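You operate a simulated robot arm through the tools that you are given. There is no shell and no other tool.

You are at the controls of a simulated robot arm. One attempt, no reset.

## Task
Put things in order on the grey bench top. At the end: the black levelling foot from the grey bench top stands where the grey housing stood; the white solenoid valve from the grey bench top stands on top of the orange level; the grey housing from the grey bench top is on the brown carton (marked "SENSOR"); the grey right-hand twist block stands where the white solenoid valve stood; whatever was shut is shut again. Leave all else as you found it, and nothing knocked over.

The check looks at the end state, three seconds after you hand in, the way a careful person would. Anything else that was tipped, shoved, dropped, spilled or broken makes it a failure.

## Robot
A 5-joint arm with a two-finger parallel gripper, fixed in place. Base frame: the origin is at the foot of the arm, x ahead of it, y to its left, z up; the work surface is at about z = 0. Units: cm, degrees, N and s.
With the tool pointing down near the work surface it reaches from about 26 to 68 cm from the base axis. Its first joint turns from -66.0 to 66.0 degrees. The tool tilts only in the upright plane through the base axis and itself; it spins freely about its own axis. Payload 2.9 kg.
The TCP is the grasp point between the finger pads, 3 cm short of the fingertips. In the tool frame z runs along the fingers and y along their closing line. Largest opening 11 cm; finger width 2, thickness 1; the body of the gripper, 4.8 by 11.2 cm, starts 5.5 cm behind the TCP.
Orientation is told as [roll, pitch, yaw] about the base's x, y, z axes, in that order, counted from this pose: with the fingers straight down and closing along the base's y, the tool's x points along the base's -x, its y along +y and its z along -z.

## Interface
- The arm moves only by the tool drive_tool. Its argument "plan" is a list of rows, each a list of 3 entries, a list of its own where there are three numbers: the shift along the tool's x, y, z in cm, then the turn, a rotation vector about the tool's x, y, z in degrees, then the opening, from 0 (shut) to 1 (fully open). In form: [[[x, y, z], [wx, wy, wz], fingers], ...]. A call has 1 to 20 rows; each row shifts and turns the commanded pose from where the row before left it, along the tool's axes as they then stand. Rows are played at 5 a second. More than 5 cm and 8.6 degrees between two rows, or a gripper value outside its range, and nothing of the call is played. Where a pose cannot be reached the arm comes as near as it can. A force on the tool above 40 N (or 10 N above the force at the start of the call, whichever is more), or a blocked arm, ends the call early, and 0.2 s more pass. The fingers move at their own pace (about 10.8 cm/s each) and stop on an object; they squeeze with about 39 N. The grip force told is the motor's: it shows also when the fingers shut on nothing. Time passes only in rows, and 0.2 s behind the last, so rows that do not move let the fingers close. It gives the time, the measured TCP pose, the force on the tool (base axes), the opening and the grip force at its end, in the units of the frame above (readings bear some noise), with the torque about the TCP (base axes, N m) and any sound that the robot's microphone picked up.
- Cameras (640 x 400 px; columns grow to the right, rows downward): "scene" is fixed at [3.52, -47.12, 57.61]; the picture's right is [0.66, -0.75, 0.00], its down [-0.60, -0.53, -0.60] and it looks along [0.45, 0.40, -0.80] (base axes); focal length 375 px, centre (320, 200). "wrist" rides on the gripper at [7.2, 1.7, -10.3] in the tool frame; the picture's right is [-0.23, 0.97, 0.00], its down [-0.76, -0.18, -0.62] and it looks along [-0.61, -0.14, 0.78] (tool axes); focal length 222 px, centre (320, 200).
- camera(camera): a new picture of that camera. It takes no simulated time.
- locate(camera, pixels): there is no depth. For up to 12 entries [column, row, z] of the newest picture of that camera ("zoom" is the newest enlarged one), the place [x, y] in the base frame at which the ray of that pixel passes the height z, good to about 0.3 cm. It takes no simulated time.
- zoom(camera, box): a new picture of the part [left, top, right, bottom] of that camera's present view, enlarged. It takes no simulated time.
- finish_job(): hands the job in; it is judged then, once.

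Unless the task says otherwise, let go and move clear before handing in.

The tools are called as a command line: name --argument value ..., lists and objects as JSON in quotes. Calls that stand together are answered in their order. drive_tool: Moves the arm, as the interface text tells. Its arguments: {"type":"object","properties":{"plan":{"type":"array","items":{"type":"array"}}},"required":["plan"]} The other tools are called the same way: camera (camera) takes a picture; locate (camera, pixels) gives the place at which the rays of pixels pass given heights; zoom (camera, box) takes an enlarged picture of a part of a camera's view; finish_job () hands the job in.

At the start:

```text
time: 0.0
tcp_pos: [36.0, -36.17, 24.85]
orientation: [0.0, 0.0, 0.1]
ft_force: [0.3, 0.0, 0.5]
wrist_torque: [0.03, 0.02, 0.04]
gripper_width: 11.01
grasp_force: 0.2
```

scene: 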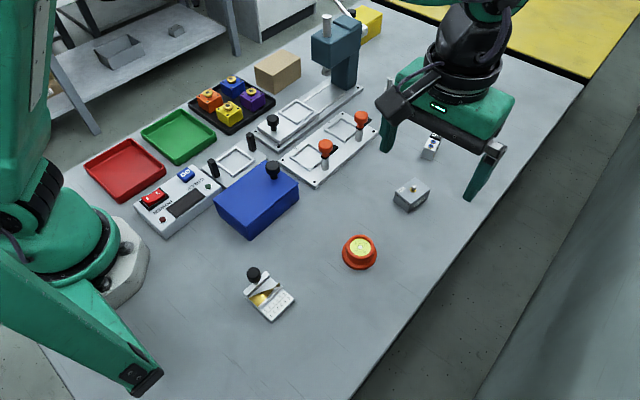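
wrist: 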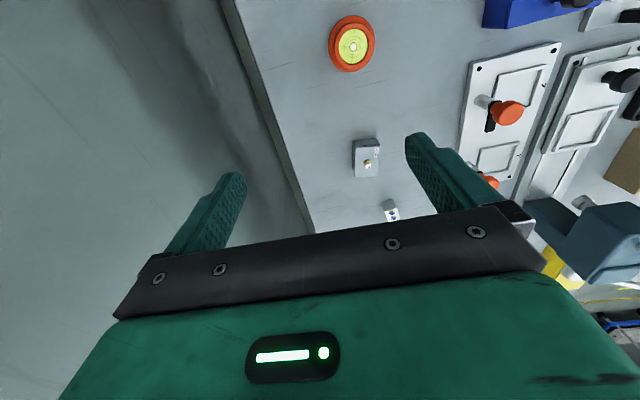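

The scene shows a housing near (411,195), an orange level at (360,252), a white object at (431,147), a blue lidded box at (257,200) and two plates with knobs. I'll zoom in to tell what each thing is.

zoom --camera "scene" --box '[330, 110, 490, 280]'

zoom --camera "scene" --box '[190, 60, 400, 200]'

zoom --camera "scene" --box '[80, 140, 320, 330]'

zoom --camera "wrist" --box '[300, 0, 640, 280]'

```text
2.35 times, centred on (410, 195) of scene
```

zoom: 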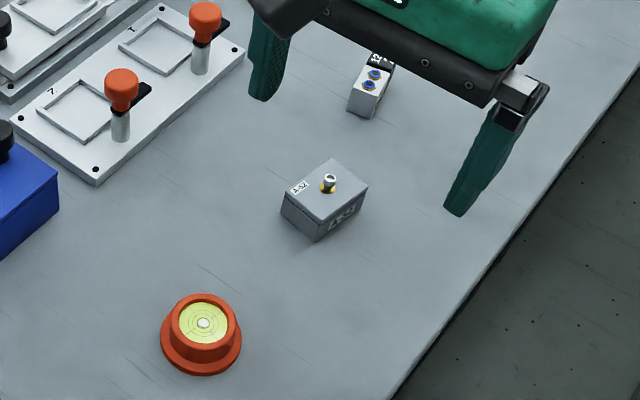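

```text
2.86 times, centred on (295, 130) of scene
```

zoom: 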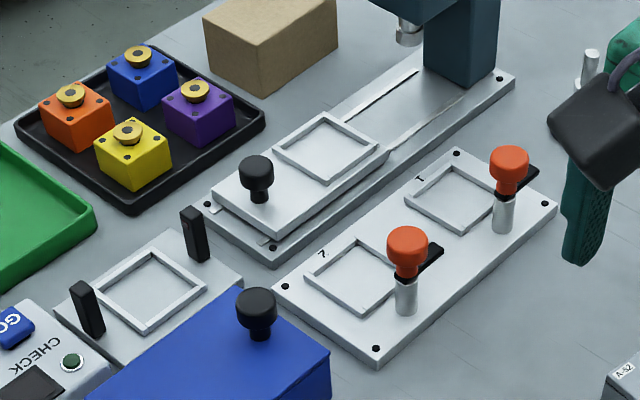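

```text
2.11 times, centred on (200, 235) of scene
```

zoom: 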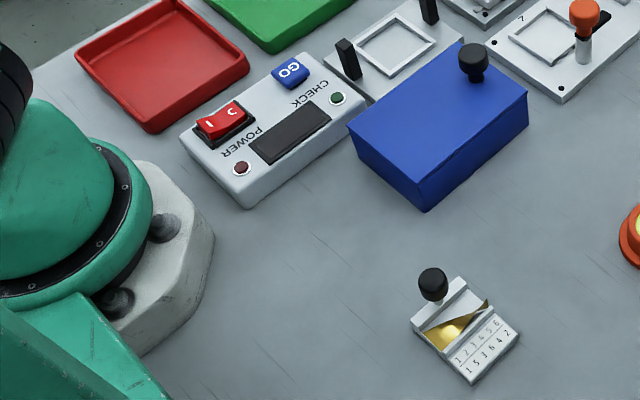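

```text
1.43 times, centred on (470, 140) of wrist
```

zoom: 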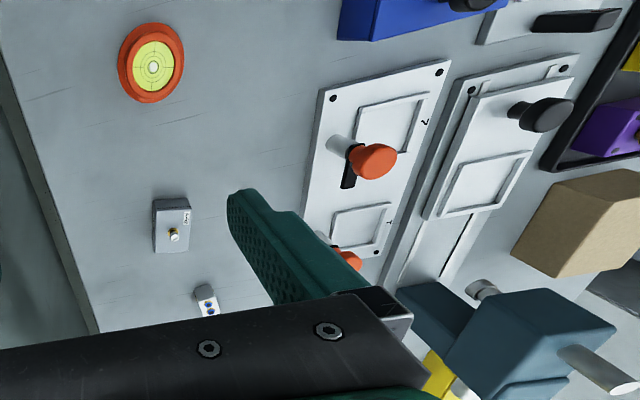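

Most objects are visible but the arm hides part of the bench, and I haven't seen the levelling foot or the twist block. I'll locate the known things and zoom on the remaining candidates.

zoom --camera "scene" --box '[225, 255, 315, 330]'

zoom --camera "scene" --box '[290, 0, 450, 110]'

locate --camera "scene" --pixels '[[411, 200, 0], [360, 262, 0], [428, 155, 0], [268, 300, 0], [252, 238, 0], [217, 190, 5], [298, 190, 5], [320, 188, 0], [345, 88, 0], [278, 90, 0], [325, 30, 15], [365, 35, 0]]'

```text
5.33 times, centred on (270, 292) of scene
```

zoom: 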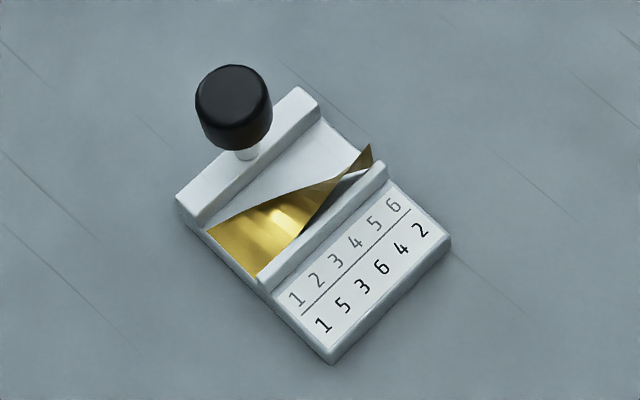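

```text
3.64 times, centred on (370, 55) of scene
```

zoom: 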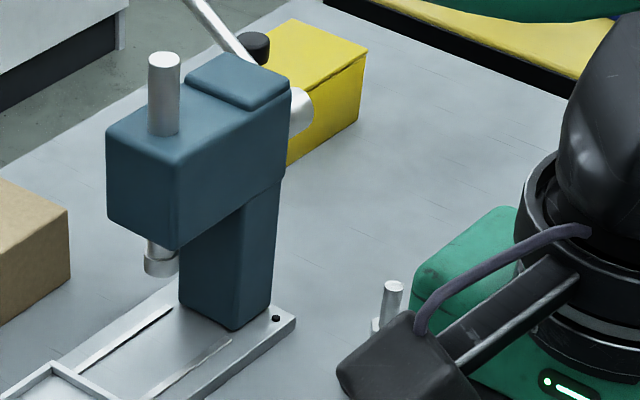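

```text
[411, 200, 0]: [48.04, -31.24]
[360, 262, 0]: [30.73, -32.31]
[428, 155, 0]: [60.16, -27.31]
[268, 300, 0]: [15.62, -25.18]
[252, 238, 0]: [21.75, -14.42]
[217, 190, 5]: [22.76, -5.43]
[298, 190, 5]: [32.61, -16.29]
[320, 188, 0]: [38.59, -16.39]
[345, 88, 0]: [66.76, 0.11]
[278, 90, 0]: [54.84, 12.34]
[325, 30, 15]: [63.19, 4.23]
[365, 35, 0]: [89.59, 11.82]
```

A silver rod shows at scene (393,85) behind the gripper, probably the levelling foot. I'll raise the arm and swing it to the left so I can see the whole bench.

drive_tool --plan '[[[0, 0, -4], [0, 0, 0], 1], [[0, 0, -4], [0, 0, 0], 1], [[0, 4, 0], [0, 0, 0], 1], [[0, 4.5, 0], [0, 0, 0], 1], [[0, 4.5, 0], [0, 0, 0], 1], [[0, 4.5, 0], [0, 0, 0], 1], [[0, 4.5, 0], [0, 0, 0], 1], [[0, 4.5, 0], [0, 0, 0], 1], [[0, 4.5, 0], [0, 0, 0], 1], [[0, 4.5, 0], [0, 0, 0], 1], [[0, 4.5, 0], [0, 0, 0], 1], [[0, 4.5, 0], [0, 0, 0], 1], [[0, 4.5, 0], [0, 0, 0], 1]]'

camera --camera "scene"

camera --camera "wrist"

```text
time: 2.8
tcp_pos: [35.83, 13.07, 32.96]
orientation: [0.0, 0.0, -0.1]
ft_force: [-0.5, -0.4, 0.0]
wrist_torque: [-0.03, 0.0, 0.02]
gripper_width: 10.99
grasp_force: 0.1
```

```text
taken
```

scene: 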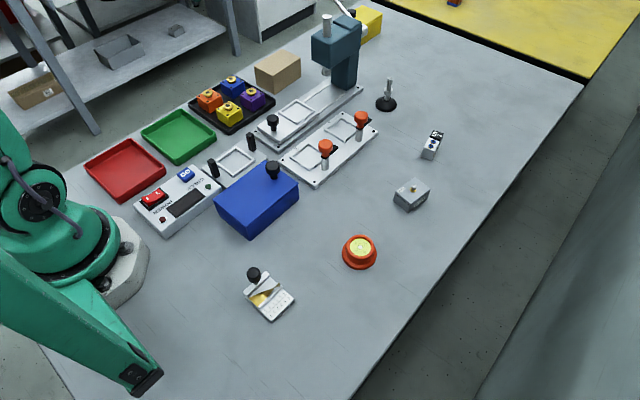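

```text
taken
```

wrist: 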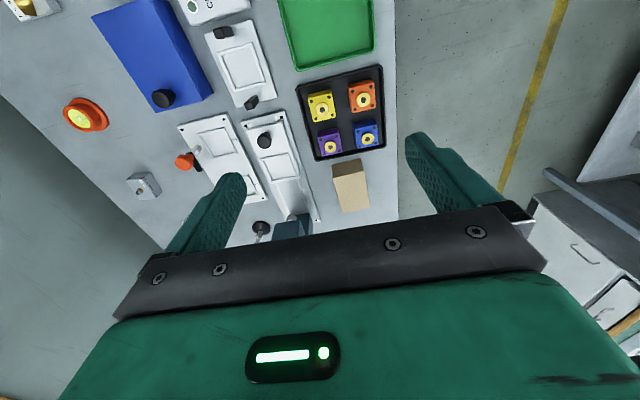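

Now the levelling foot is clear at (386,103), and the brown carton is at (278,72), with another brown box on the shelf at (35,90). I'll zoom in to check the markings and the foot.

zoom --camera "scene" --box '[240, 40, 320, 100]'

zoom --camera "scene" --box '[0, 50, 100, 120]'

zoom --camera "scene" --box '[350, 70, 450, 220]'

zoom --camera "scene" --box '[200, 140, 310, 250]'

zoom --camera "wrist" --box '[60, 0, 400, 240]'

```text
6.67 times, centred on (280, 70) of scene
```

zoom: 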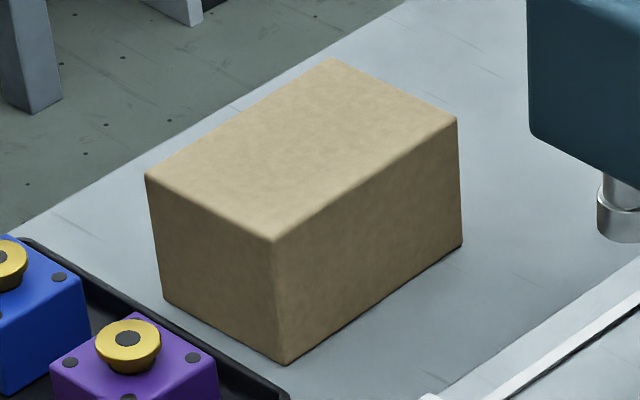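

```text
5.71 times, centred on (50, 85) of scene
```

zoom: 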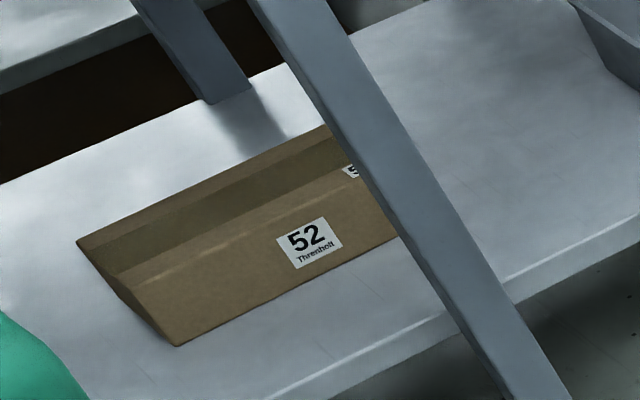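

```text
2.67 times, centred on (400, 145) of scene
```

zoom: 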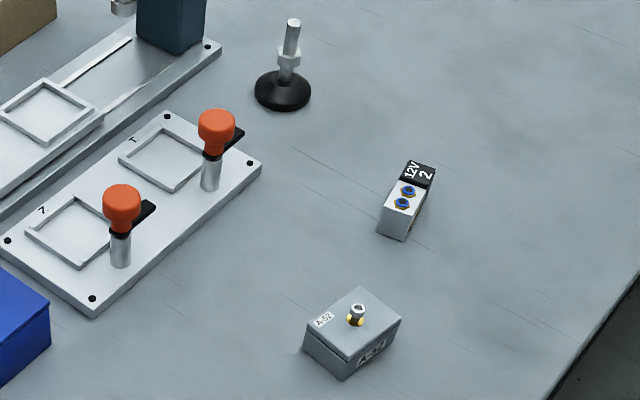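

```text
3.64 times, centred on (255, 195) of scene
```

zoom: 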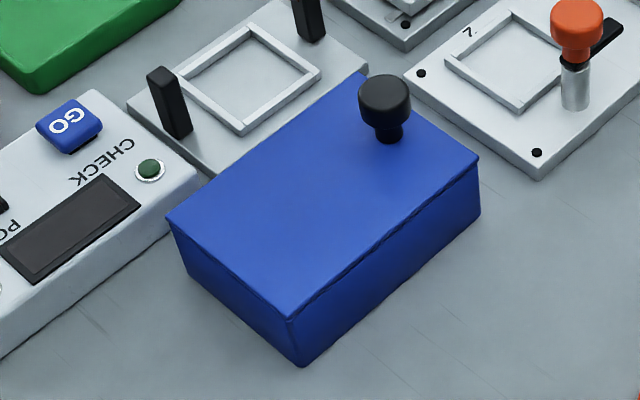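

```text
1.67 times, centred on (230, 120) of wrist
```

zoom: 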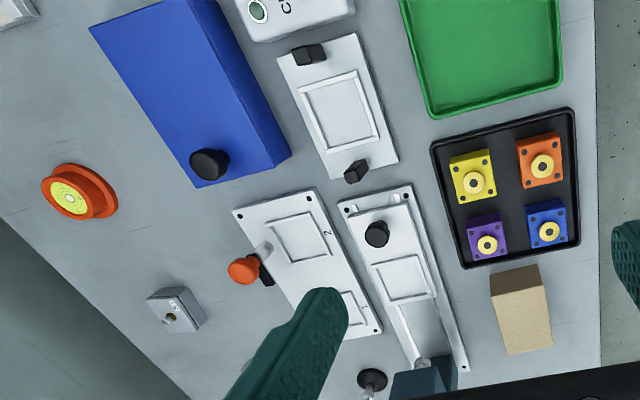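

The foot, valve ("12V 2") and housing are identified; the twist block isn't visible, so it's likely inside the blue box. I'll measure the box and other objects using the current scene picture.

locate --camera "scene" --pixels '[[252, 239, 0], [251, 229, 6], [217, 197, 6], [270, 160, 6], [299, 184, 6], [299, 199, 0], [273, 178, 6], [386, 108, 0], [278, 95, 0], [260, 88, 0], [319, 70, 0], [432, 152, 0]]'

locate --camera "wrist" --pixels '[[157, 112, 6], [213, 93, 6], [350, 210, 0], [262, 228, 0], [143, 186, 4], [352, 165, 6], [332, 166, 6], [370, 212, 0]]'

zoom --camera "wrist" --box '[80, 0, 240, 120]'

```text
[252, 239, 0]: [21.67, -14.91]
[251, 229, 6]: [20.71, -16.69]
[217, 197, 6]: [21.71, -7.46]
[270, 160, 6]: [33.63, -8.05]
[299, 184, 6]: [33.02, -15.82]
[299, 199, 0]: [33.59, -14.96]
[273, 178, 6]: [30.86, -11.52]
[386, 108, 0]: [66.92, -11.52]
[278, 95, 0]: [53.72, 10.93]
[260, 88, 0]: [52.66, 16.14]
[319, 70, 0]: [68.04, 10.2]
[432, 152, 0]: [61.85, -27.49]
```

```text
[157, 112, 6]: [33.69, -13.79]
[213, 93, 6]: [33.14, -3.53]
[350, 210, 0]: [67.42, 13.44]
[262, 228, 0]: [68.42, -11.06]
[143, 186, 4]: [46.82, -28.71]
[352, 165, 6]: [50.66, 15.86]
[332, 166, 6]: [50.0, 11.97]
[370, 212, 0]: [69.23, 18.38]
```

```text
3.33 times, centred on (160, 60) of wrist
```

zoom: 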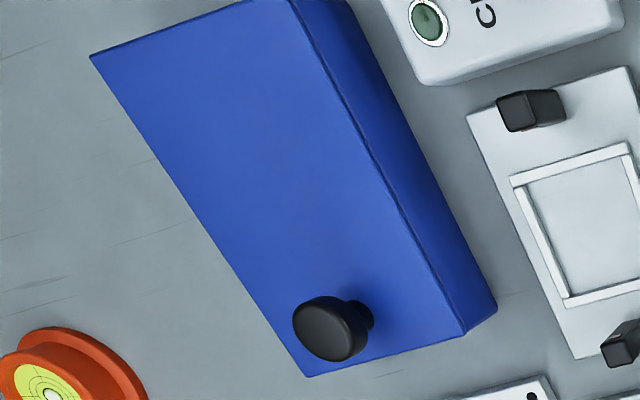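

The box spans about x 21–33.5, y −16 to −7 with its knob at the far +x end. I'll move over it for a closer wrist view, to work out how it opens.

drive_tool --plan '[[[0, -4.5, 0], [0, 0, 0], 1], [[0, -4.5, 0], [0, 0, 0], 1], [[0, -4.5, 0], [0, 0, 0], 1], [[0, -4.5, 0], [0, 0, 0], 1], [[1, -4.5, 0], [0, 0, 0], 1], [[2, -2, 2], [0, 0, 0], 1], [[2, 0, 2], [0, 0, 0], 1]]'

camera --camera "wrist"

zoom --camera "wrist" --box '[200, 0, 480, 200]'

```text
time: 4.4
tcp_pos: [31.27, -11.37, 29.12]
orientation: [0.0, 0.0, 0.0]
ft_force: [-0.1, -1.1, 0.4]
wrist_torque: [0.01, -0.01, 0.01]
gripper_width: 11.01
grasp_force: 0.1
```

```text
taken
```

wrist: 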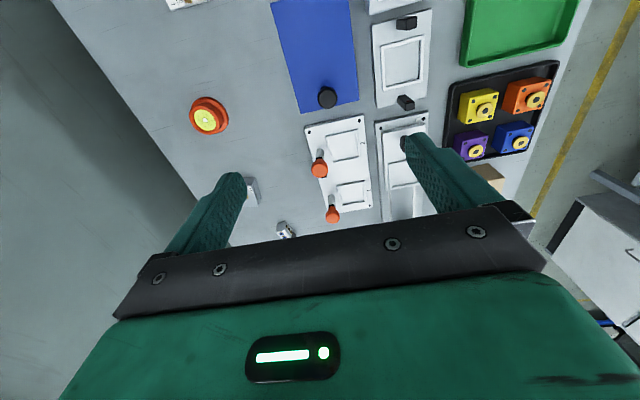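

```text
2.00 times, centred on (340, 100) of wrist
```

zoom: 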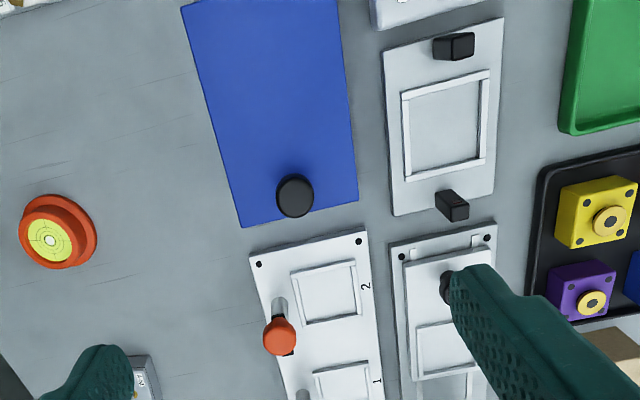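

The box top corners show in the zoom at (240,227), (358,200), (182,5). I'll locate these at several heights to triangulate the lid height.

locate --camera "zoom" --pixels '[[240, 227, 4], [240, 227, 5], [240, 227, 6], [240, 227, 7], [358, 200, 5], [358, 200, 6], [182, 6, 5], [182, 6, 6], [295, 195, 7], [295, 195, 8], [295, 195, 9], [345, 2, 6]]'

locate --camera "scene" --pixels '[[298.4, 184, 4], [298.4, 184, 5], [298.4, 184, 6], [298.4, 184, 7], [246.8, 227.4, 5], [246.8, 227.4, 6], [249.5, 240.6, 0], [213, 201, 5], [213, 201, 6], [273, 169, 8], [273, 169, 9], [273, 169, 7]]'

```text
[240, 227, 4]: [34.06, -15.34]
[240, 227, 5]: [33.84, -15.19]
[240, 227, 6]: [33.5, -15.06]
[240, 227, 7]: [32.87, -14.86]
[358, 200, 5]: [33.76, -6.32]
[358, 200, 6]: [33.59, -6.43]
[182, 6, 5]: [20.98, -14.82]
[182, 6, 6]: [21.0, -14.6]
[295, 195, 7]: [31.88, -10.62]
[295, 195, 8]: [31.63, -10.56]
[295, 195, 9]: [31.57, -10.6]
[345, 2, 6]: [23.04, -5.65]
```

```text
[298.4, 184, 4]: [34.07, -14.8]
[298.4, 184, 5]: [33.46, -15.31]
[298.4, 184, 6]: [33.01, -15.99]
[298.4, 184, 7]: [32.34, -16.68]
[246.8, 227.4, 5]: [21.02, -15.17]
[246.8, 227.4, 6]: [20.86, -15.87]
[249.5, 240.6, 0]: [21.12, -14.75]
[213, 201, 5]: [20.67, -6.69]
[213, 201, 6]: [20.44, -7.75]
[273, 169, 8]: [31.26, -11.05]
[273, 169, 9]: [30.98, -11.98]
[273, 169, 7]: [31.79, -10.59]
```

Lid top is near z≈5, knob centred at about (31.7, −10.7) with top ≈7.5. I need to see the sides and hinge, so I'll zoom in tightly on the seam from the scene camera, and on the other labelled faces.

zoom --camera "scene" --box '[205, 185, 265, 245]'

zoom --camera "scene" --box '[250, 150, 310, 215]'

camera --camera "scene"

```text
6.67 times, centred on (235, 215) of scene
```

zoom: 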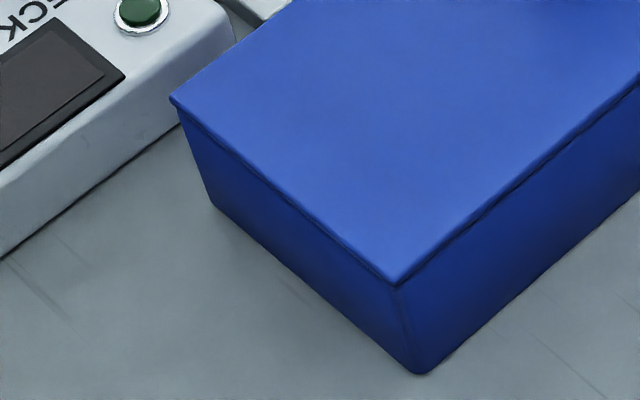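

```text
6.15 times, centred on (280, 182) of scene
```

zoom: 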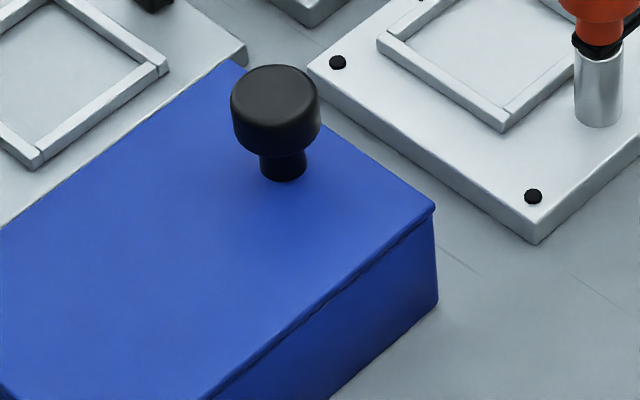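

```text
taken
```

scene: 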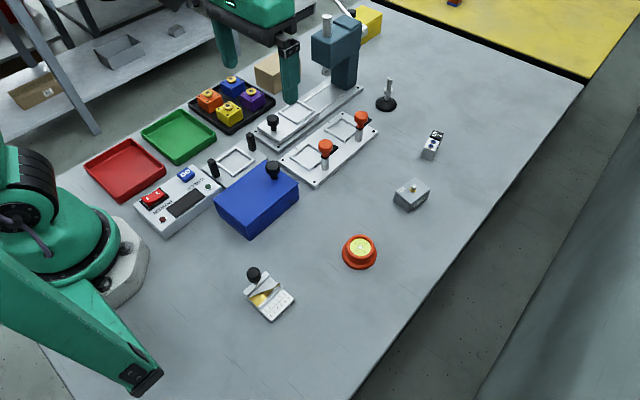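

The scene is unchanged and the lid overhangs as a thin plate. Before touching anything, I'll take a close wrist view over the housing/valve/foot area to measure them exactly.

drive_tool --plan '[[[-3, -3, 0], [0, 0, 0], 1], [[-3, -3, 0], [0, 0, 0], 1], [[-3, -3, 1], [0, 0, 0], 1], [[-3, -3, 2], [0, 0, 0], 1], [[-3, -3, 2], [0, 0, 0], 1], [[0, -3, 2], [0, 0, 0], 1]]'

camera --camera "wrist"

zoom --camera "wrist" --box '[220, 20, 460, 220]'

```text
time: 5.8
tcp_pos: [46.16, -29.59, 22.0]
orientation: [0.0, 0.0, 0.1]
ft_force: [-0.9, 0.5, -0.3]
wrist_torque: [0.05, -0.02, 0.02]
gripper_width: 11.0
grasp_force: 0.1
```

```text
taken
```

wrist: 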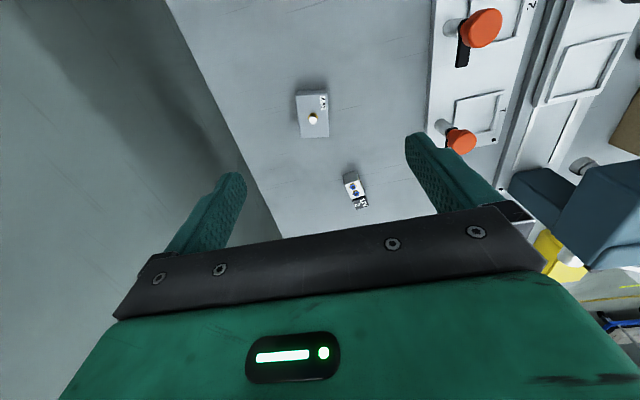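

```text
2.00 times, centred on (340, 120) of wrist
```

zoom: 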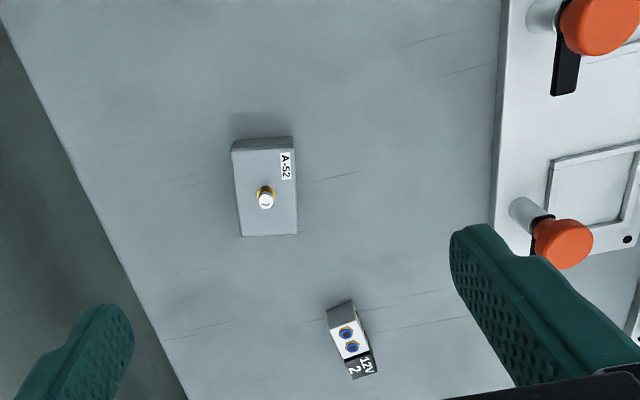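

Housing is at zoom (265,190) and the valve at (350,345). I'll triangulate corners of the housing and valve using both pictures.

locate --camera "scene" --pixels '[[408.6, 212.4, 0], [429.2, 196.7, 0], [394.4, 201.2, 0], [408.6, 203.1, 3], [408.6, 203.1, 4], [430.3, 189.9, 3], [393.6, 192.9, 3], [415, 177.6, 3], [415, 177.6, 4], [386, 100, 1], [389, 79, 7], [389, 79, 8]]'

locate --camera "zoom" --pixels '[[232, 150, 3], [293, 138, 3], [241, 237, 3], [298, 234, 3], [241, 237, 4], [266, 200, 5], [330, 318, 4], [355, 312, 4], [351, 379, 4], [378, 371, 4], [327, 306, 0], [352, 300, 0]]'

zoom --camera "scene" --box '[385, 120, 455, 220]'

zoom --camera "scene" --box '[360, 70, 415, 120]'

zoom --camera "wrist" --box '[280, 80, 380, 220]'

```text
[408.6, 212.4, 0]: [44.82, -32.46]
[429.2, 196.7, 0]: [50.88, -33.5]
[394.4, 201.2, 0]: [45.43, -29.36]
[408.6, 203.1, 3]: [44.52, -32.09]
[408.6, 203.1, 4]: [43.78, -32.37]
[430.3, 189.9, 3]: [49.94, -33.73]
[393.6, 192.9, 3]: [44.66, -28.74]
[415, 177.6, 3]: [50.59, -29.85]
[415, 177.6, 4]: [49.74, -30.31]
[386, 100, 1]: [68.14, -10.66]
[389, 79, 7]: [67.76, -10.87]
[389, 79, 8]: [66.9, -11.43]
```

```text
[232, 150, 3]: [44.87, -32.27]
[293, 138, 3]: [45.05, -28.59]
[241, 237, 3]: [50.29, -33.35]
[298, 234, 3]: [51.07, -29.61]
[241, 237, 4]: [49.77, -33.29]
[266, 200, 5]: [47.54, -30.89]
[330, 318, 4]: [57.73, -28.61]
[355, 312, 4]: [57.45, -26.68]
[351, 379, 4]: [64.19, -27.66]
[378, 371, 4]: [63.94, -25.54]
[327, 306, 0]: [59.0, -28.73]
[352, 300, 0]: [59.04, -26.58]
```

```text
4.00 times, centred on (420, 170) of scene
```

zoom: 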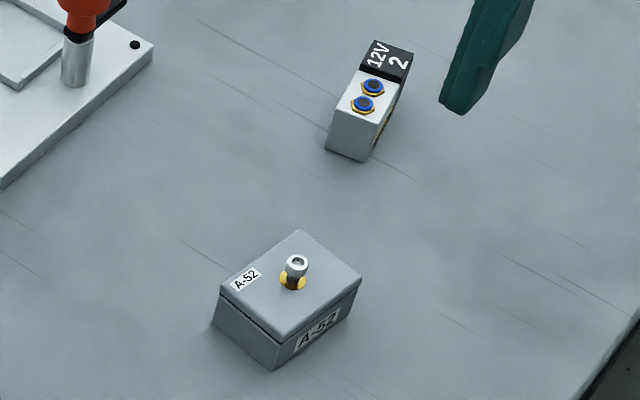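

```text
8.00 times, centred on (388, 95) of scene
```

zoom: 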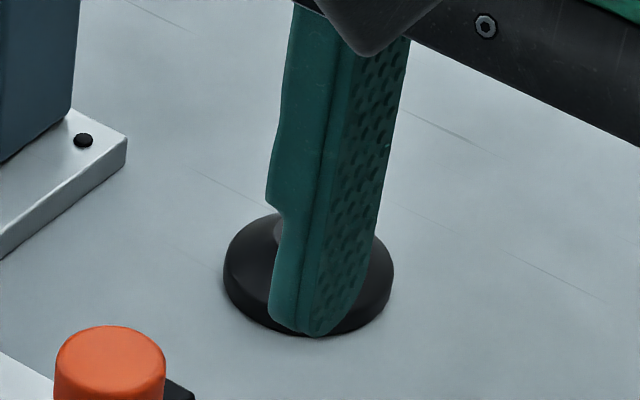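

```text
2.86 times, centred on (330, 150) of wrist
```

zoom: 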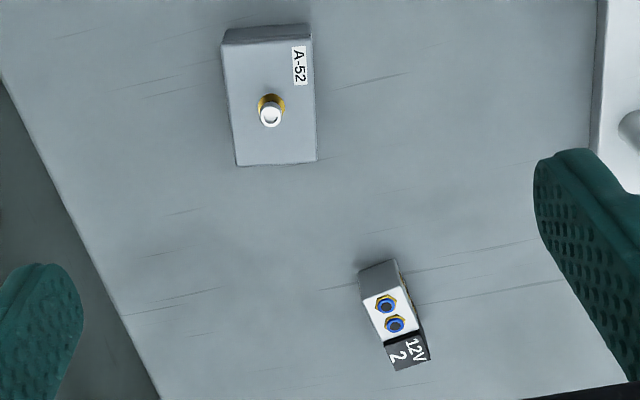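

The housing is ~3.7 × 5.9 × 3 cm centred at (47.65, −31.0), its long axis about −11° from x. I'll now triangulate the valve's height.

locate --camera "scene" --pixels '[[431.25, 160.5, 0], [421.25, 157.5, 0], [423.25, 147, 3], [423.25, 147, 4], [433.75, 150.5, 3], [433.75, 150.5, 4], [443, 133, 3], [443, 133, 4], [433, 130, 3], [433, 130, 4], [441, 140, 2], [423.25, 147, 2]]'

locate --camera "zoom" --pixels '[[358, 270, 0], [398, 259, 0], [362, 298, 3], [403, 285, 3], [362, 298, 4], [403, 285, 4], [393, 371, 3], [430, 360, 3], [393, 371, 4], [430, 360, 4], [386, 304, 4], [396, 323, 4]]'

```text
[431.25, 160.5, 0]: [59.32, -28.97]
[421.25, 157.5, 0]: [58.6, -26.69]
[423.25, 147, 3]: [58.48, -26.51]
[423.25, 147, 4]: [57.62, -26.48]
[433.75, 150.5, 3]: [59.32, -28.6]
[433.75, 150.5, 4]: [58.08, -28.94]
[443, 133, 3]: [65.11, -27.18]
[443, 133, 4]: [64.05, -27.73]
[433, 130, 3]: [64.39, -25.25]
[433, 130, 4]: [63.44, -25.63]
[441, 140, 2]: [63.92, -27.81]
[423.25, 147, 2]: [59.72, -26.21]
```

```text
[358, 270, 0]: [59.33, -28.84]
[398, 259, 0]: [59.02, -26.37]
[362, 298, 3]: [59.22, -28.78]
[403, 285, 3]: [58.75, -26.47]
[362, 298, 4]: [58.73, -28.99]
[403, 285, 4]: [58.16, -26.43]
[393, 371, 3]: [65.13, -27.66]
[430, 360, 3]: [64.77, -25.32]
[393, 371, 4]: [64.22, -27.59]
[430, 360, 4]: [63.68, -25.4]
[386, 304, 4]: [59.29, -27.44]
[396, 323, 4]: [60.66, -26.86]
```

The valve is ~2.3 × 5.9 × 3 cm, centred (61.9, −27.0), long axis +12°. I'll measure the carton, the level and the foot next.

locate --camera "scene" --pixels '[[274.75, 94.7, 0], [301.3, 76.7, 0], [257, 85.4, 0], [273.3, 76, 5], [273.3, 76, 6], [300.5, 57.7, 5], [300.5, 57.7, 6], [253.8, 66.6, 6], [282, 48.7, 6], [386.5, 105.6, 0.5], [359, 245, 3], [359, 245, 4]]'

zoom --camera "scene" --box '[335, 225, 385, 275]'

```text
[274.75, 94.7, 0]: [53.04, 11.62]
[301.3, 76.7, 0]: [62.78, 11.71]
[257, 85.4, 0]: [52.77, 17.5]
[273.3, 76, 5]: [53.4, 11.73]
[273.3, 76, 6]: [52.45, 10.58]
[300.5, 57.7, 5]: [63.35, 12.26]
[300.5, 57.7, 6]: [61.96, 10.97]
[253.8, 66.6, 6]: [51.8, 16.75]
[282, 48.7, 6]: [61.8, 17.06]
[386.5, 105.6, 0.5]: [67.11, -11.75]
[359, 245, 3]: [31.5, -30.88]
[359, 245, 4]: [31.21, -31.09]
```

```text
8.00 times, centred on (360, 250) of scene
```

zoom: 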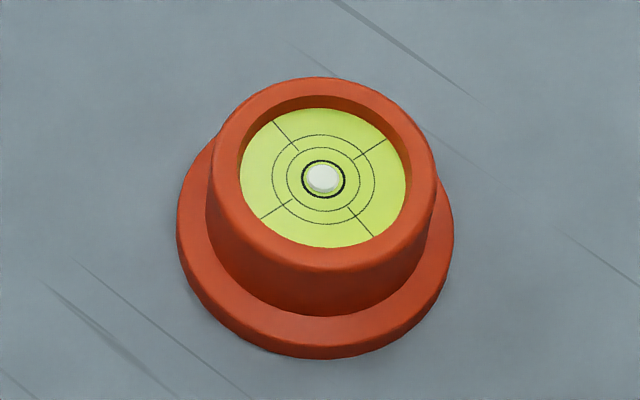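

Level's top rim is ≈5 cm across on a 6 cm flange near (31,−31.5); the carton spans x 53–63, y 11.7–17.5, top ≈5.2. I'll start with the housing: align the closing axis across its 3.7 cm width (yaw −11°) and descend.

locate --camera "scene" --pixels '[[359.4, 254.6, 0], [360.25, 247.6, 2], [360.25, 247.6, 2.5], [360.25, 247.6, 3], [360.25, 247.6, 3.5], [360.25, 247.6, 4]]'

drive_tool --plan '[[[-0.75, -0.7, 3], [0, 0, 5.7], 0.8], [[-0.7, -0.7, 4], [0, 0, 5.7], 0.7], [[0, 0, 4], [0, 0, 0], 0.7], [[0, 0, 3], [0, 0, 0], 0.7]]'

camera --camera "wrist"

zoom --camera "scene" --box '[370, 130, 470, 230]'

```text
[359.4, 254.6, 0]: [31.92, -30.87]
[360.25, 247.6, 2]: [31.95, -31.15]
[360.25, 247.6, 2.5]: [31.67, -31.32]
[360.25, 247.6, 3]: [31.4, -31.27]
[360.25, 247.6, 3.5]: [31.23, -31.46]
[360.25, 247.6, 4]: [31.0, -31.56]
```

```text
time: 6.8
tcp_pos: [47.54, -31.16, 7.97]
orientation: [0.0, 0.0, -11.4]
ft_force: [0.1, -0.3, 0.2]
wrist_torque: [0.01, 0.01, -0.03]
gripper_width: 7.7
grasp_force: 0.1
```

```text
taken
```

wrist: 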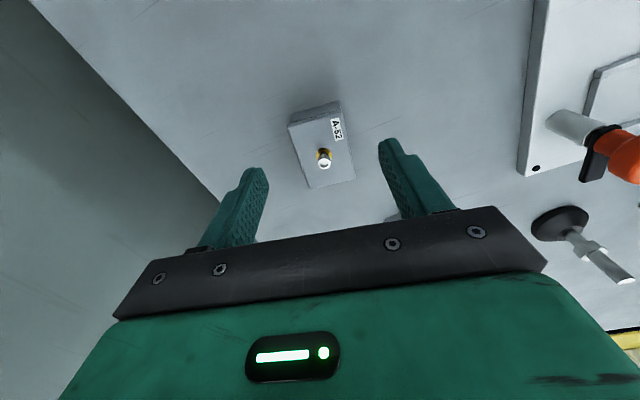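

```text
4.00 times, centred on (420, 180) of scene
```

zoom: 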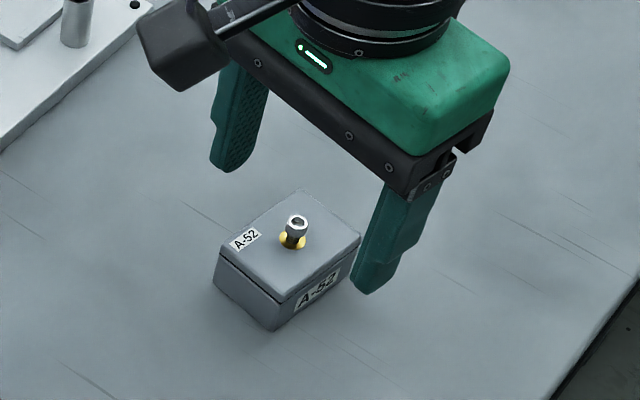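

The housing is centred between the fingers (gland at wrist (323,158), column 320 as expected) and aligned. I'll descend 4.5 cm and close.

drive_tool --plan '[[[0, 0, 2.5], [0, 0, 0], 0.7], [[0, 0, 1.5], [0, 0, 0], 0.7], [[0, 0, 0.5], [0, 0, 0], 0.7], [[0, 0, 0], [0, 0, 0], 0.7], [[0, 0, 0], [0, 0, 0], 0.5], [[0, 0, 0], [0, 0, 0], 0.4], [[0, 0, 0], [0, 0, 0], 0.3], [[0, 0, 0], [0, 0, 0], 0], [[0, 0, 0], [0, 0, 0], 0]]'

camera --camera "wrist"

```text
time: 8.8
tcp_pos: [47.57, -31.19, 3.38]
orientation: [0.0, -0.1, -11.5]
ft_force: [-0.3, 0.2, -0.6]
wrist_torque: [0.0, -0.02, 0.0]
gripper_width: 3.9
grasp_force: 39.1
```

```text
taken
```

wrist: 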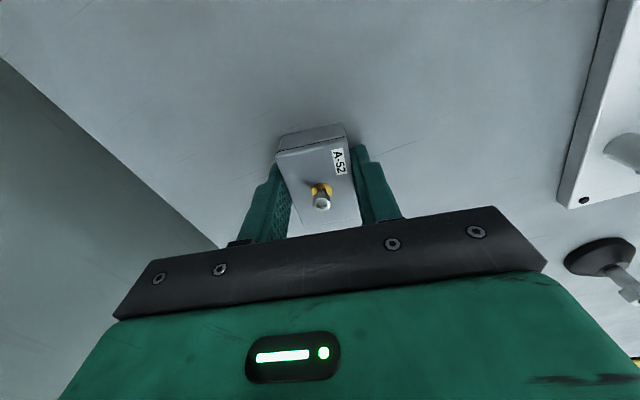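

The grip holds at 3.9 cm wide. I'll lift the housing straight up, then check the press's footprint before carrying across to the carton.

drive_tool --plan '[[[0, 0, -1], [0, 0, 0], 0], [[0, 0, -3], [0, 0, 0], 0], [[0, 0, -4.5], [0, 0, 0], 0], [[0, 0, -4.5], [0, 0, 0], 0], [[0, 0, -4.5], [0, 0, 0], 0], [[0, 0, -4.5], [0, 0, 0], 0], [[0, 0, -4], [0, 0, 0], 0]]'

camera --camera "scene"

locate --camera "scene" --pixels '[[345.8, 90.7, 1.5], [356.3, 85.8, 1.5], [331.5, 83.8, 1.5], [360.4, 52.3, 9], [360.4, 52.3, 11], [360.4, 52.3, 13], [331, 68.7, 9], [331, 68.7, 11], [331, 68.7, 13], [311.8, 59.1, 9], [311.8, 59.1, 11], [311.8, 59.1, 13]]'

```text
time: 10.4
tcp_pos: [47.36, -31.21, 29.39]
orientation: [0.0, 0.1, -11.4]
ft_force: [0.2, -0.4, -0.2]
wrist_torque: [-0.01, 0.01, -0.01]
gripper_width: 3.92
grasp_force: 39.0
```

```text
taken
```

scene: 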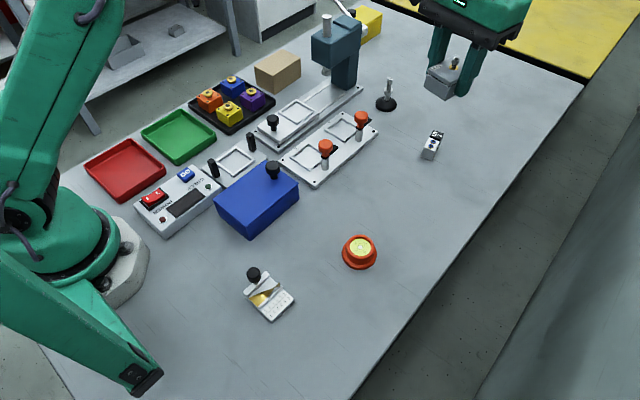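

```text
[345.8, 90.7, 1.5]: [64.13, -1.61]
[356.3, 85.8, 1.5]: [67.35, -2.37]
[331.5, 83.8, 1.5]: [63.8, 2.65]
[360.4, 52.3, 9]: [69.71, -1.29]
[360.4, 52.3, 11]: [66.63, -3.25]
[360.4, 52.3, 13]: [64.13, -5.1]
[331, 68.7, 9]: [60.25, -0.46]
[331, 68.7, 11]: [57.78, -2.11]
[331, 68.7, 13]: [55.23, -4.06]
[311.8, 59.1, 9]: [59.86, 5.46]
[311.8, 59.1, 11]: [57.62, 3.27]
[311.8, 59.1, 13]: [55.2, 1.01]
```

The press occupies roughly x 58–70, y −3 to 4, so the carton approach at y≈14.6 has clearance. I'll straighten the yaw and carry the housing at height along x≈45 to y≈14.6, then look.

drive_tool --plan '[[[0, 0, 0], [0, 0, -5.7], 0], [[0, 0, 0], [0, 0, -5.7], 0], [[0.6, 4.6, 0], [0, 0, 0], 0], [[0.6, 4.6, 0], [0, 0, 0], 0], [[0.6, 4.6, 0], [0, 0, 0], 0], [[0.6, 4.6, 0], [0, 0, 0], 0], [[0, 4.6, 0], [0, 0, 0], 0], [[0, 4.6, 0], [0, 0, 0], 0], [[0, 4.6, 0], [0, 0, 0], 0], [[0, 4.6, 0], [0, 0, 0], 0], [[0, 4.6, 0], [0, 0, 0], 0], [[0, 4.4, 0], [0, 0, 0], 0]]'

camera --camera "wrist"

camera --camera "scene"

```text
time: 13.0
tcp_pos: [45.06, 14.73, 29.16]
orientation: [0.0, 0.0, -0.1]
ft_force: [-0.3, 0.3, -0.5]
wrist_torque: [0.01, 0.0, -0.01]
gripper_width: 3.9
grasp_force: 38.8
```

```text
taken
```

wrist: 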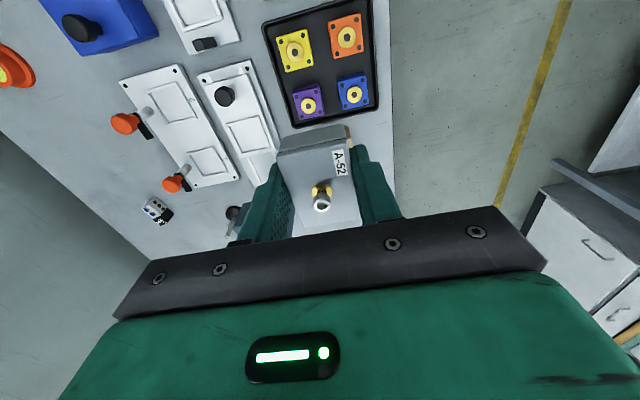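

```text
taken
```

scene: 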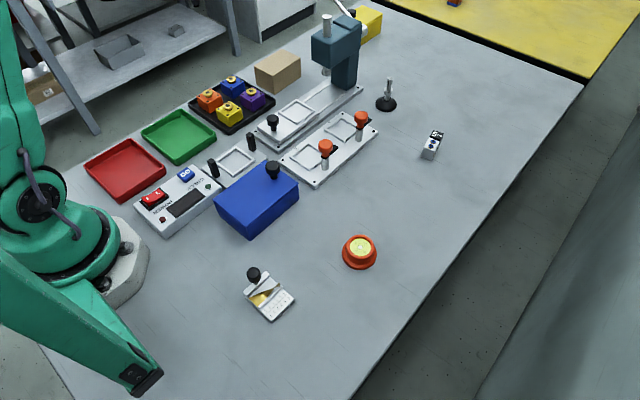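

Path is clear; the housing is held steadily. I'll extend to x≈57.8 above the carton at height, then look.

drive_tool --plan '[[[-4.3, 0, 0], [0, 0, 0], 0], [[-4.3, 0, 0], [0, 0, 0], 0], [[-4.2, 0, 0], [0, 0, 0], 0], [[0, 0, 4], [0, 0, 0], 0], [[0, 0, 4], [0, 0, 0], 0]]'

camera --camera "scene"

zoom --camera "scene" --box '[210, 0, 370, 110]'

camera --camera "wrist"

```text
time: 14.2
tcp_pos: [57.79, 14.66, 21.33]
orientation: [0.0, 0.0, 0.0]
ft_force: [0.1, -1.1, -1.0]
wrist_torque: [0.01, 0.01, 0.03]
gripper_width: 3.88
grasp_force: 39.4
```

```text
taken
```

scene: 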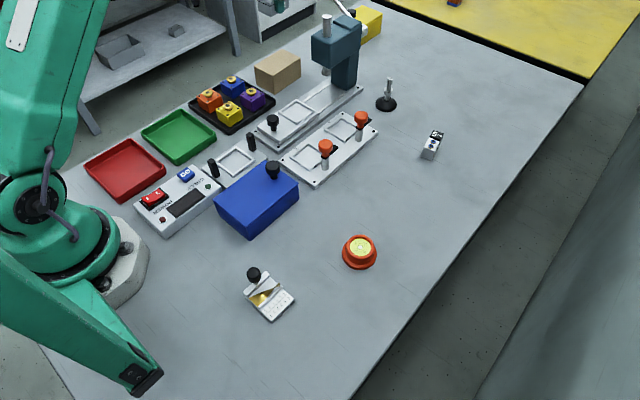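

```text
3.64 times, centred on (290, 55) of scene
```

zoom: 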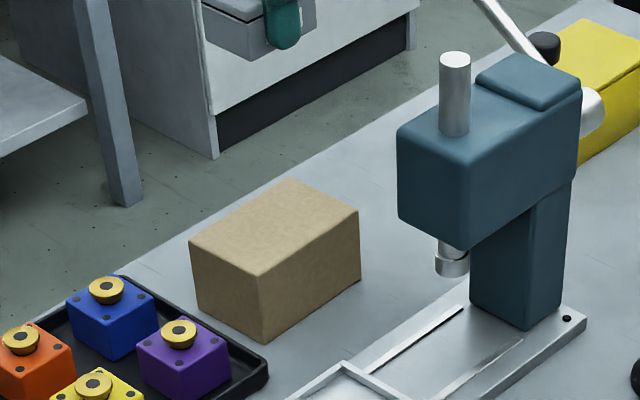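

```text
taken
```

wrist: 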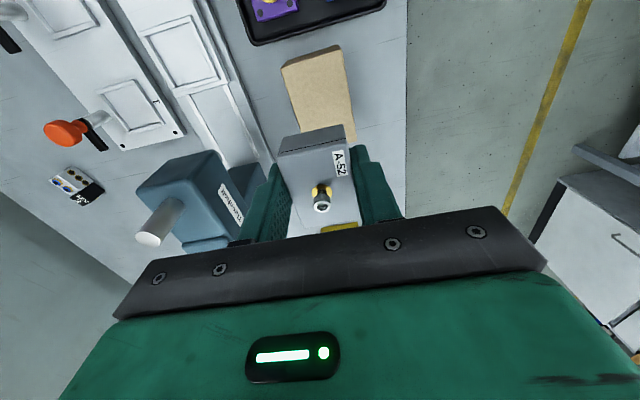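

The carton top is visible below the held housing at wrist (282–355, 45–140). I'll verify its near corners and how tall it is against this view.

locate --camera "wrist" --pixels '[[282, 68, 5], [338, 45, 5], [282, 68, 6], [338, 45, 6], [355, 138, 5], [355, 138, 6], [282, 68, 4], [338, 45, 4]]'

zoom --camera "wrist" --box '[240, 20, 400, 160]'

```text
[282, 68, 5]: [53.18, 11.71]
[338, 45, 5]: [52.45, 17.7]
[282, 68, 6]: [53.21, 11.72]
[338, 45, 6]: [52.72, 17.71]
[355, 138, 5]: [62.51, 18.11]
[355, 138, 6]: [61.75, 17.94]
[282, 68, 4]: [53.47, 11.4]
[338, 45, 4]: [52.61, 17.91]
```

```text
2.86 times, centred on (320, 90) of wrist
```

zoom: 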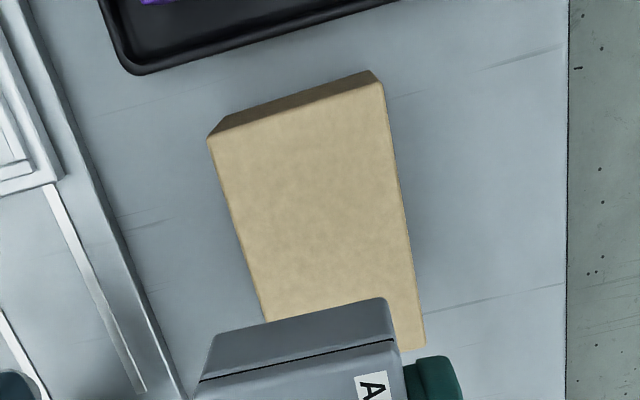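

The carton is centred near (57.8, 14.7), right under the held housing. I'll descend to just above the carton top, then lower in small steps.

drive_tool --plan '[[[0, 0, 4], [0, 0, 0], 0], [[0, 0, 4], [0, 0, 0], 0], [[0, 0, 2.5], [0, 0, 0], 0], [[0, 0, 1], [0, 0, 0], 0], [[0, 0, 0.3], [0, 0, 0], 0], [[0, 0, 0], [0, 0, 0], 0]]'

camera --camera "scene"

zoom --camera "scene" --box '[230, 20, 330, 110]'

```text
time: 15.6
tcp_pos: [57.91, 14.62, 9.45]
orientation: [0.0, 0.0, 0.0]
ft_force: [0.4, 0.8, 0.3]
wrist_torque: [0.04, 0.0, 0.03]
gripper_width: 3.91
grasp_force: 38.8
```

```text
taken
```

scene: 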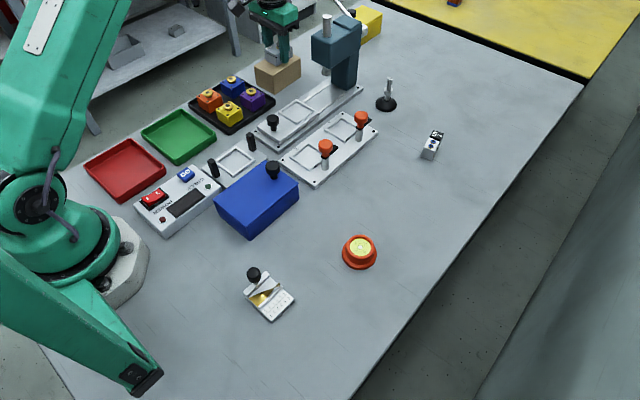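

```text
4.44 times, centred on (280, 65) of scene
```

zoom: 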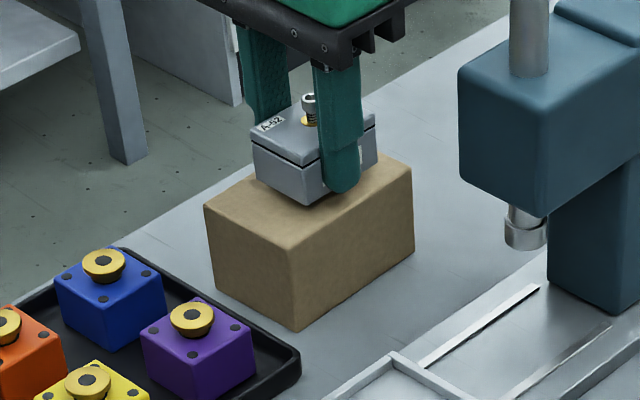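

The housing hangs about 1 cm above the carton. I'll lower in 0.15 cm steps, watching the force.

drive_tool --plan '[[[0, 0, 0.2], [0, 0, 0], 0], [[0, 0, 0.2], [0, 0, 0], 0], [[0, 0, 0.1], [0, 0, 0], 0], [[0, 0, 0.1], [0, 0, 0], 0], [[0, 0, 0], [0, 0, 0], 0]]'

zoom --camera "scene" --box '[230, 20, 330, 110]'

```text
time: 16.8
tcp_pos: [57.87, 14.69, 8.9]
orientation: [0.0, 0.1, 0.0]
ft_force: [0.3, -0.5, -0.1]
wrist_torque: [-0.02, -0.02, 0.04]
gripper_width: 3.91
grasp_force: 38.9
```

```text
4.44 times, centred on (280, 65) of scene
```

zoom: 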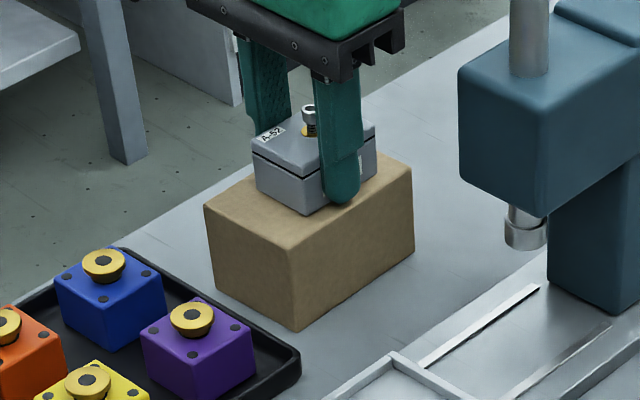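

No contact force yet, so I'll keep lowering in 0.1 cm steps and stop when the force rises.

drive_tool --plan '[[[0, 0, 0.1], [0, 0, 0], 0], [[0, 0, 0.1], [0, 0, 0], 0], [[0, 0, 0.1], [0, 0, 0], 0], [[0, 0, 0.1], [0, 0, 0], 0]]'

zoom --camera "scene" --box '[250, 30, 310, 100]'

```text
time: 17.8
tcp_pos: [57.98, 14.79, 8.7]
orientation: [-0.1, -0.2, 0.0]
ft_force: [-7.2, -3.7, 25.5]
wrist_torque: [-0.15, 0.39, 0.01]
gripper_width: 3.91
grasp_force: 38.7
```

```text
5.71 times, centred on (280, 65) of scene
```

zoom: 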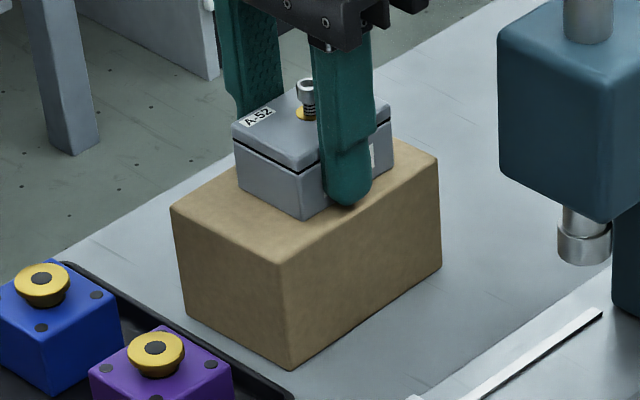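

Contact: 25 N upward at z=8.7. I'll relieve the push by 0.2 cm, open gently and rise straight up.

drive_tool --plan '[[[0, 0, -0.25], [0, 0, 0], 0], [[0, 0, 0], [0, 0, 0], 0], [[0, 0, 0], [0, 0, 0], 0.45], [[0, 0, 0], [0, 0, 0], 0.6], [[0, 0, 0], [0, 0, 0], 0.6], [[0, 0, -1], [0, 0, 0], 0.6], [[0, 0, -3], [0, 0, 0], 0.6], [[0, 0, -4], [0, 0, 0], 0.6], [[0, 0, -4], [0, 0, 0], 0.6], [[0, 0, -4], [0, 0, 0], 0.6], [[0, 0, -4], [0, 0, 0], 0.6]]'

zoom --camera "scene" --box '[230, 20, 330, 110]'

camera --camera "wrist"

```text
time: 20.2
tcp_pos: [57.83, 14.93, 28.85]
orientation: [0.0, -0.1, 0.0]
ft_force: [-0.1, -0.1, 0.6]
wrist_torque: [0.01, -0.03, 0.02]
gripper_width: 6.59
grasp_force: 0.1
```

```text
4.44 times, centred on (280, 65) of scene
```

zoom: 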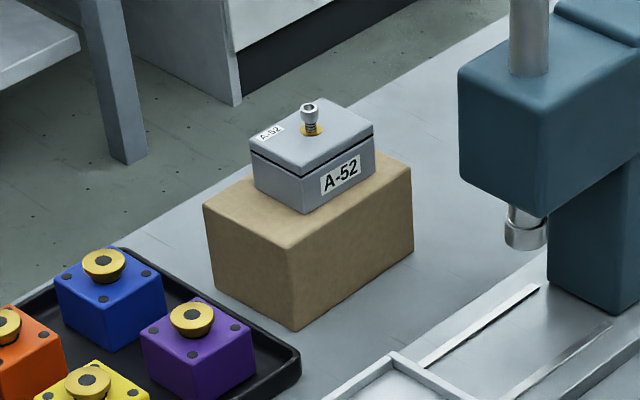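

```text
taken
```

wrist: 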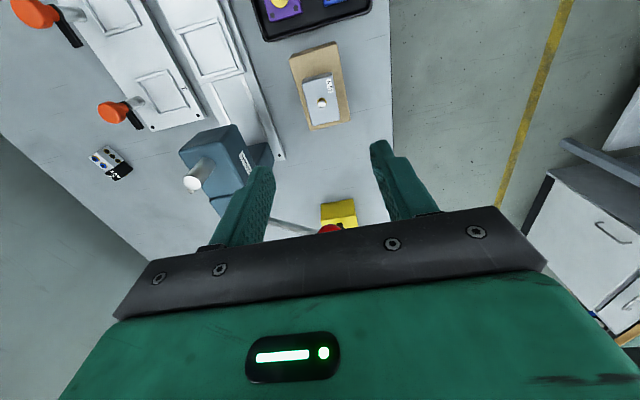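

The housing stands squarely on the carton. The visible carton faces carry no marking, so I'll look at the far side by moving to its left and turning the wrist camera back towards it.

drive_tool --plan '[[[0, 4.5, 0], [0, 0, 8.2], 0.6], [[0, 0, 0], [0, 0, 8.2], 0.6], [[0, 0, 0], [0, 0, 8.2], 0.6], [[0, 0, 0], [0, 0, 8.2], 0.6], [[0, 0, 0], [0, 0, 8.2], 0.6], [[0, 0, 0], [0, 0, 8.2], 0.6], [[0, 0, 0], [0, 0, 8.2], 0.6], [[0, 0, 0], [0, 0, 8.2], 0.6], [[0, 0, 0], [0, 0, 8.2], 0.6], [[0, 0, 0], [0, 0, 8.1], 0.6], [[0, 0, 0], [0, 0, 8.1], 0.6], [[4.5, 0, 2], [0, 0, 0], 0.6], [[3.5, 0, 2], [0, 0, 0], 0.6], [[2.5, 0, 2], [0, 0, 0], 0.6]]'

camera --camera "wrist"

```text
time: 23.2
tcp_pos: [57.6, 29.96, 22.82]
orientation: [0.1, 0.0, -90.1]
ft_force: [0.4, 0.2, 0.8]
wrist_torque: [0.01, -0.02, 0.02]
gripper_width: 6.6
grasp_force: 0.2
```

```text
taken
```

wrist: 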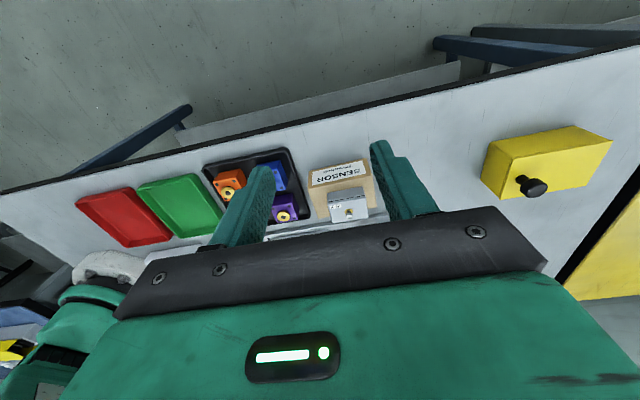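

The carton's far face reads "SENSOR" at wrist (337,172), so the target is right. There's also a yellow box with a black knob at (545,165); I'll measure where that is.

zoom --camera "wrist" --box '[440, 90, 640, 220]'

locate --camera "wrist" --pixels '[[485, 180, 0], [500, 200, 0], [490, 150, 5], [612, 145, 5], [595, 178, 0], [530, 187, 8], [515, 165, 5], [578, 125, 5]]'

```text
3.08 times, centred on (540, 155) of wrist
```

zoom: 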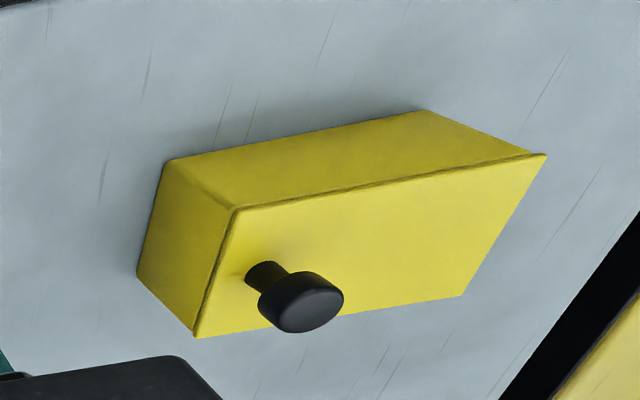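

```text
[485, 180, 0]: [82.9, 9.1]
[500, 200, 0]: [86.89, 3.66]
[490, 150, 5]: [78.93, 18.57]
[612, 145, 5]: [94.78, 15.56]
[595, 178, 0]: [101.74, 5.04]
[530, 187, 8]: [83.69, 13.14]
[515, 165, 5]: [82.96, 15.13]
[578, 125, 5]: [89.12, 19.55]
```

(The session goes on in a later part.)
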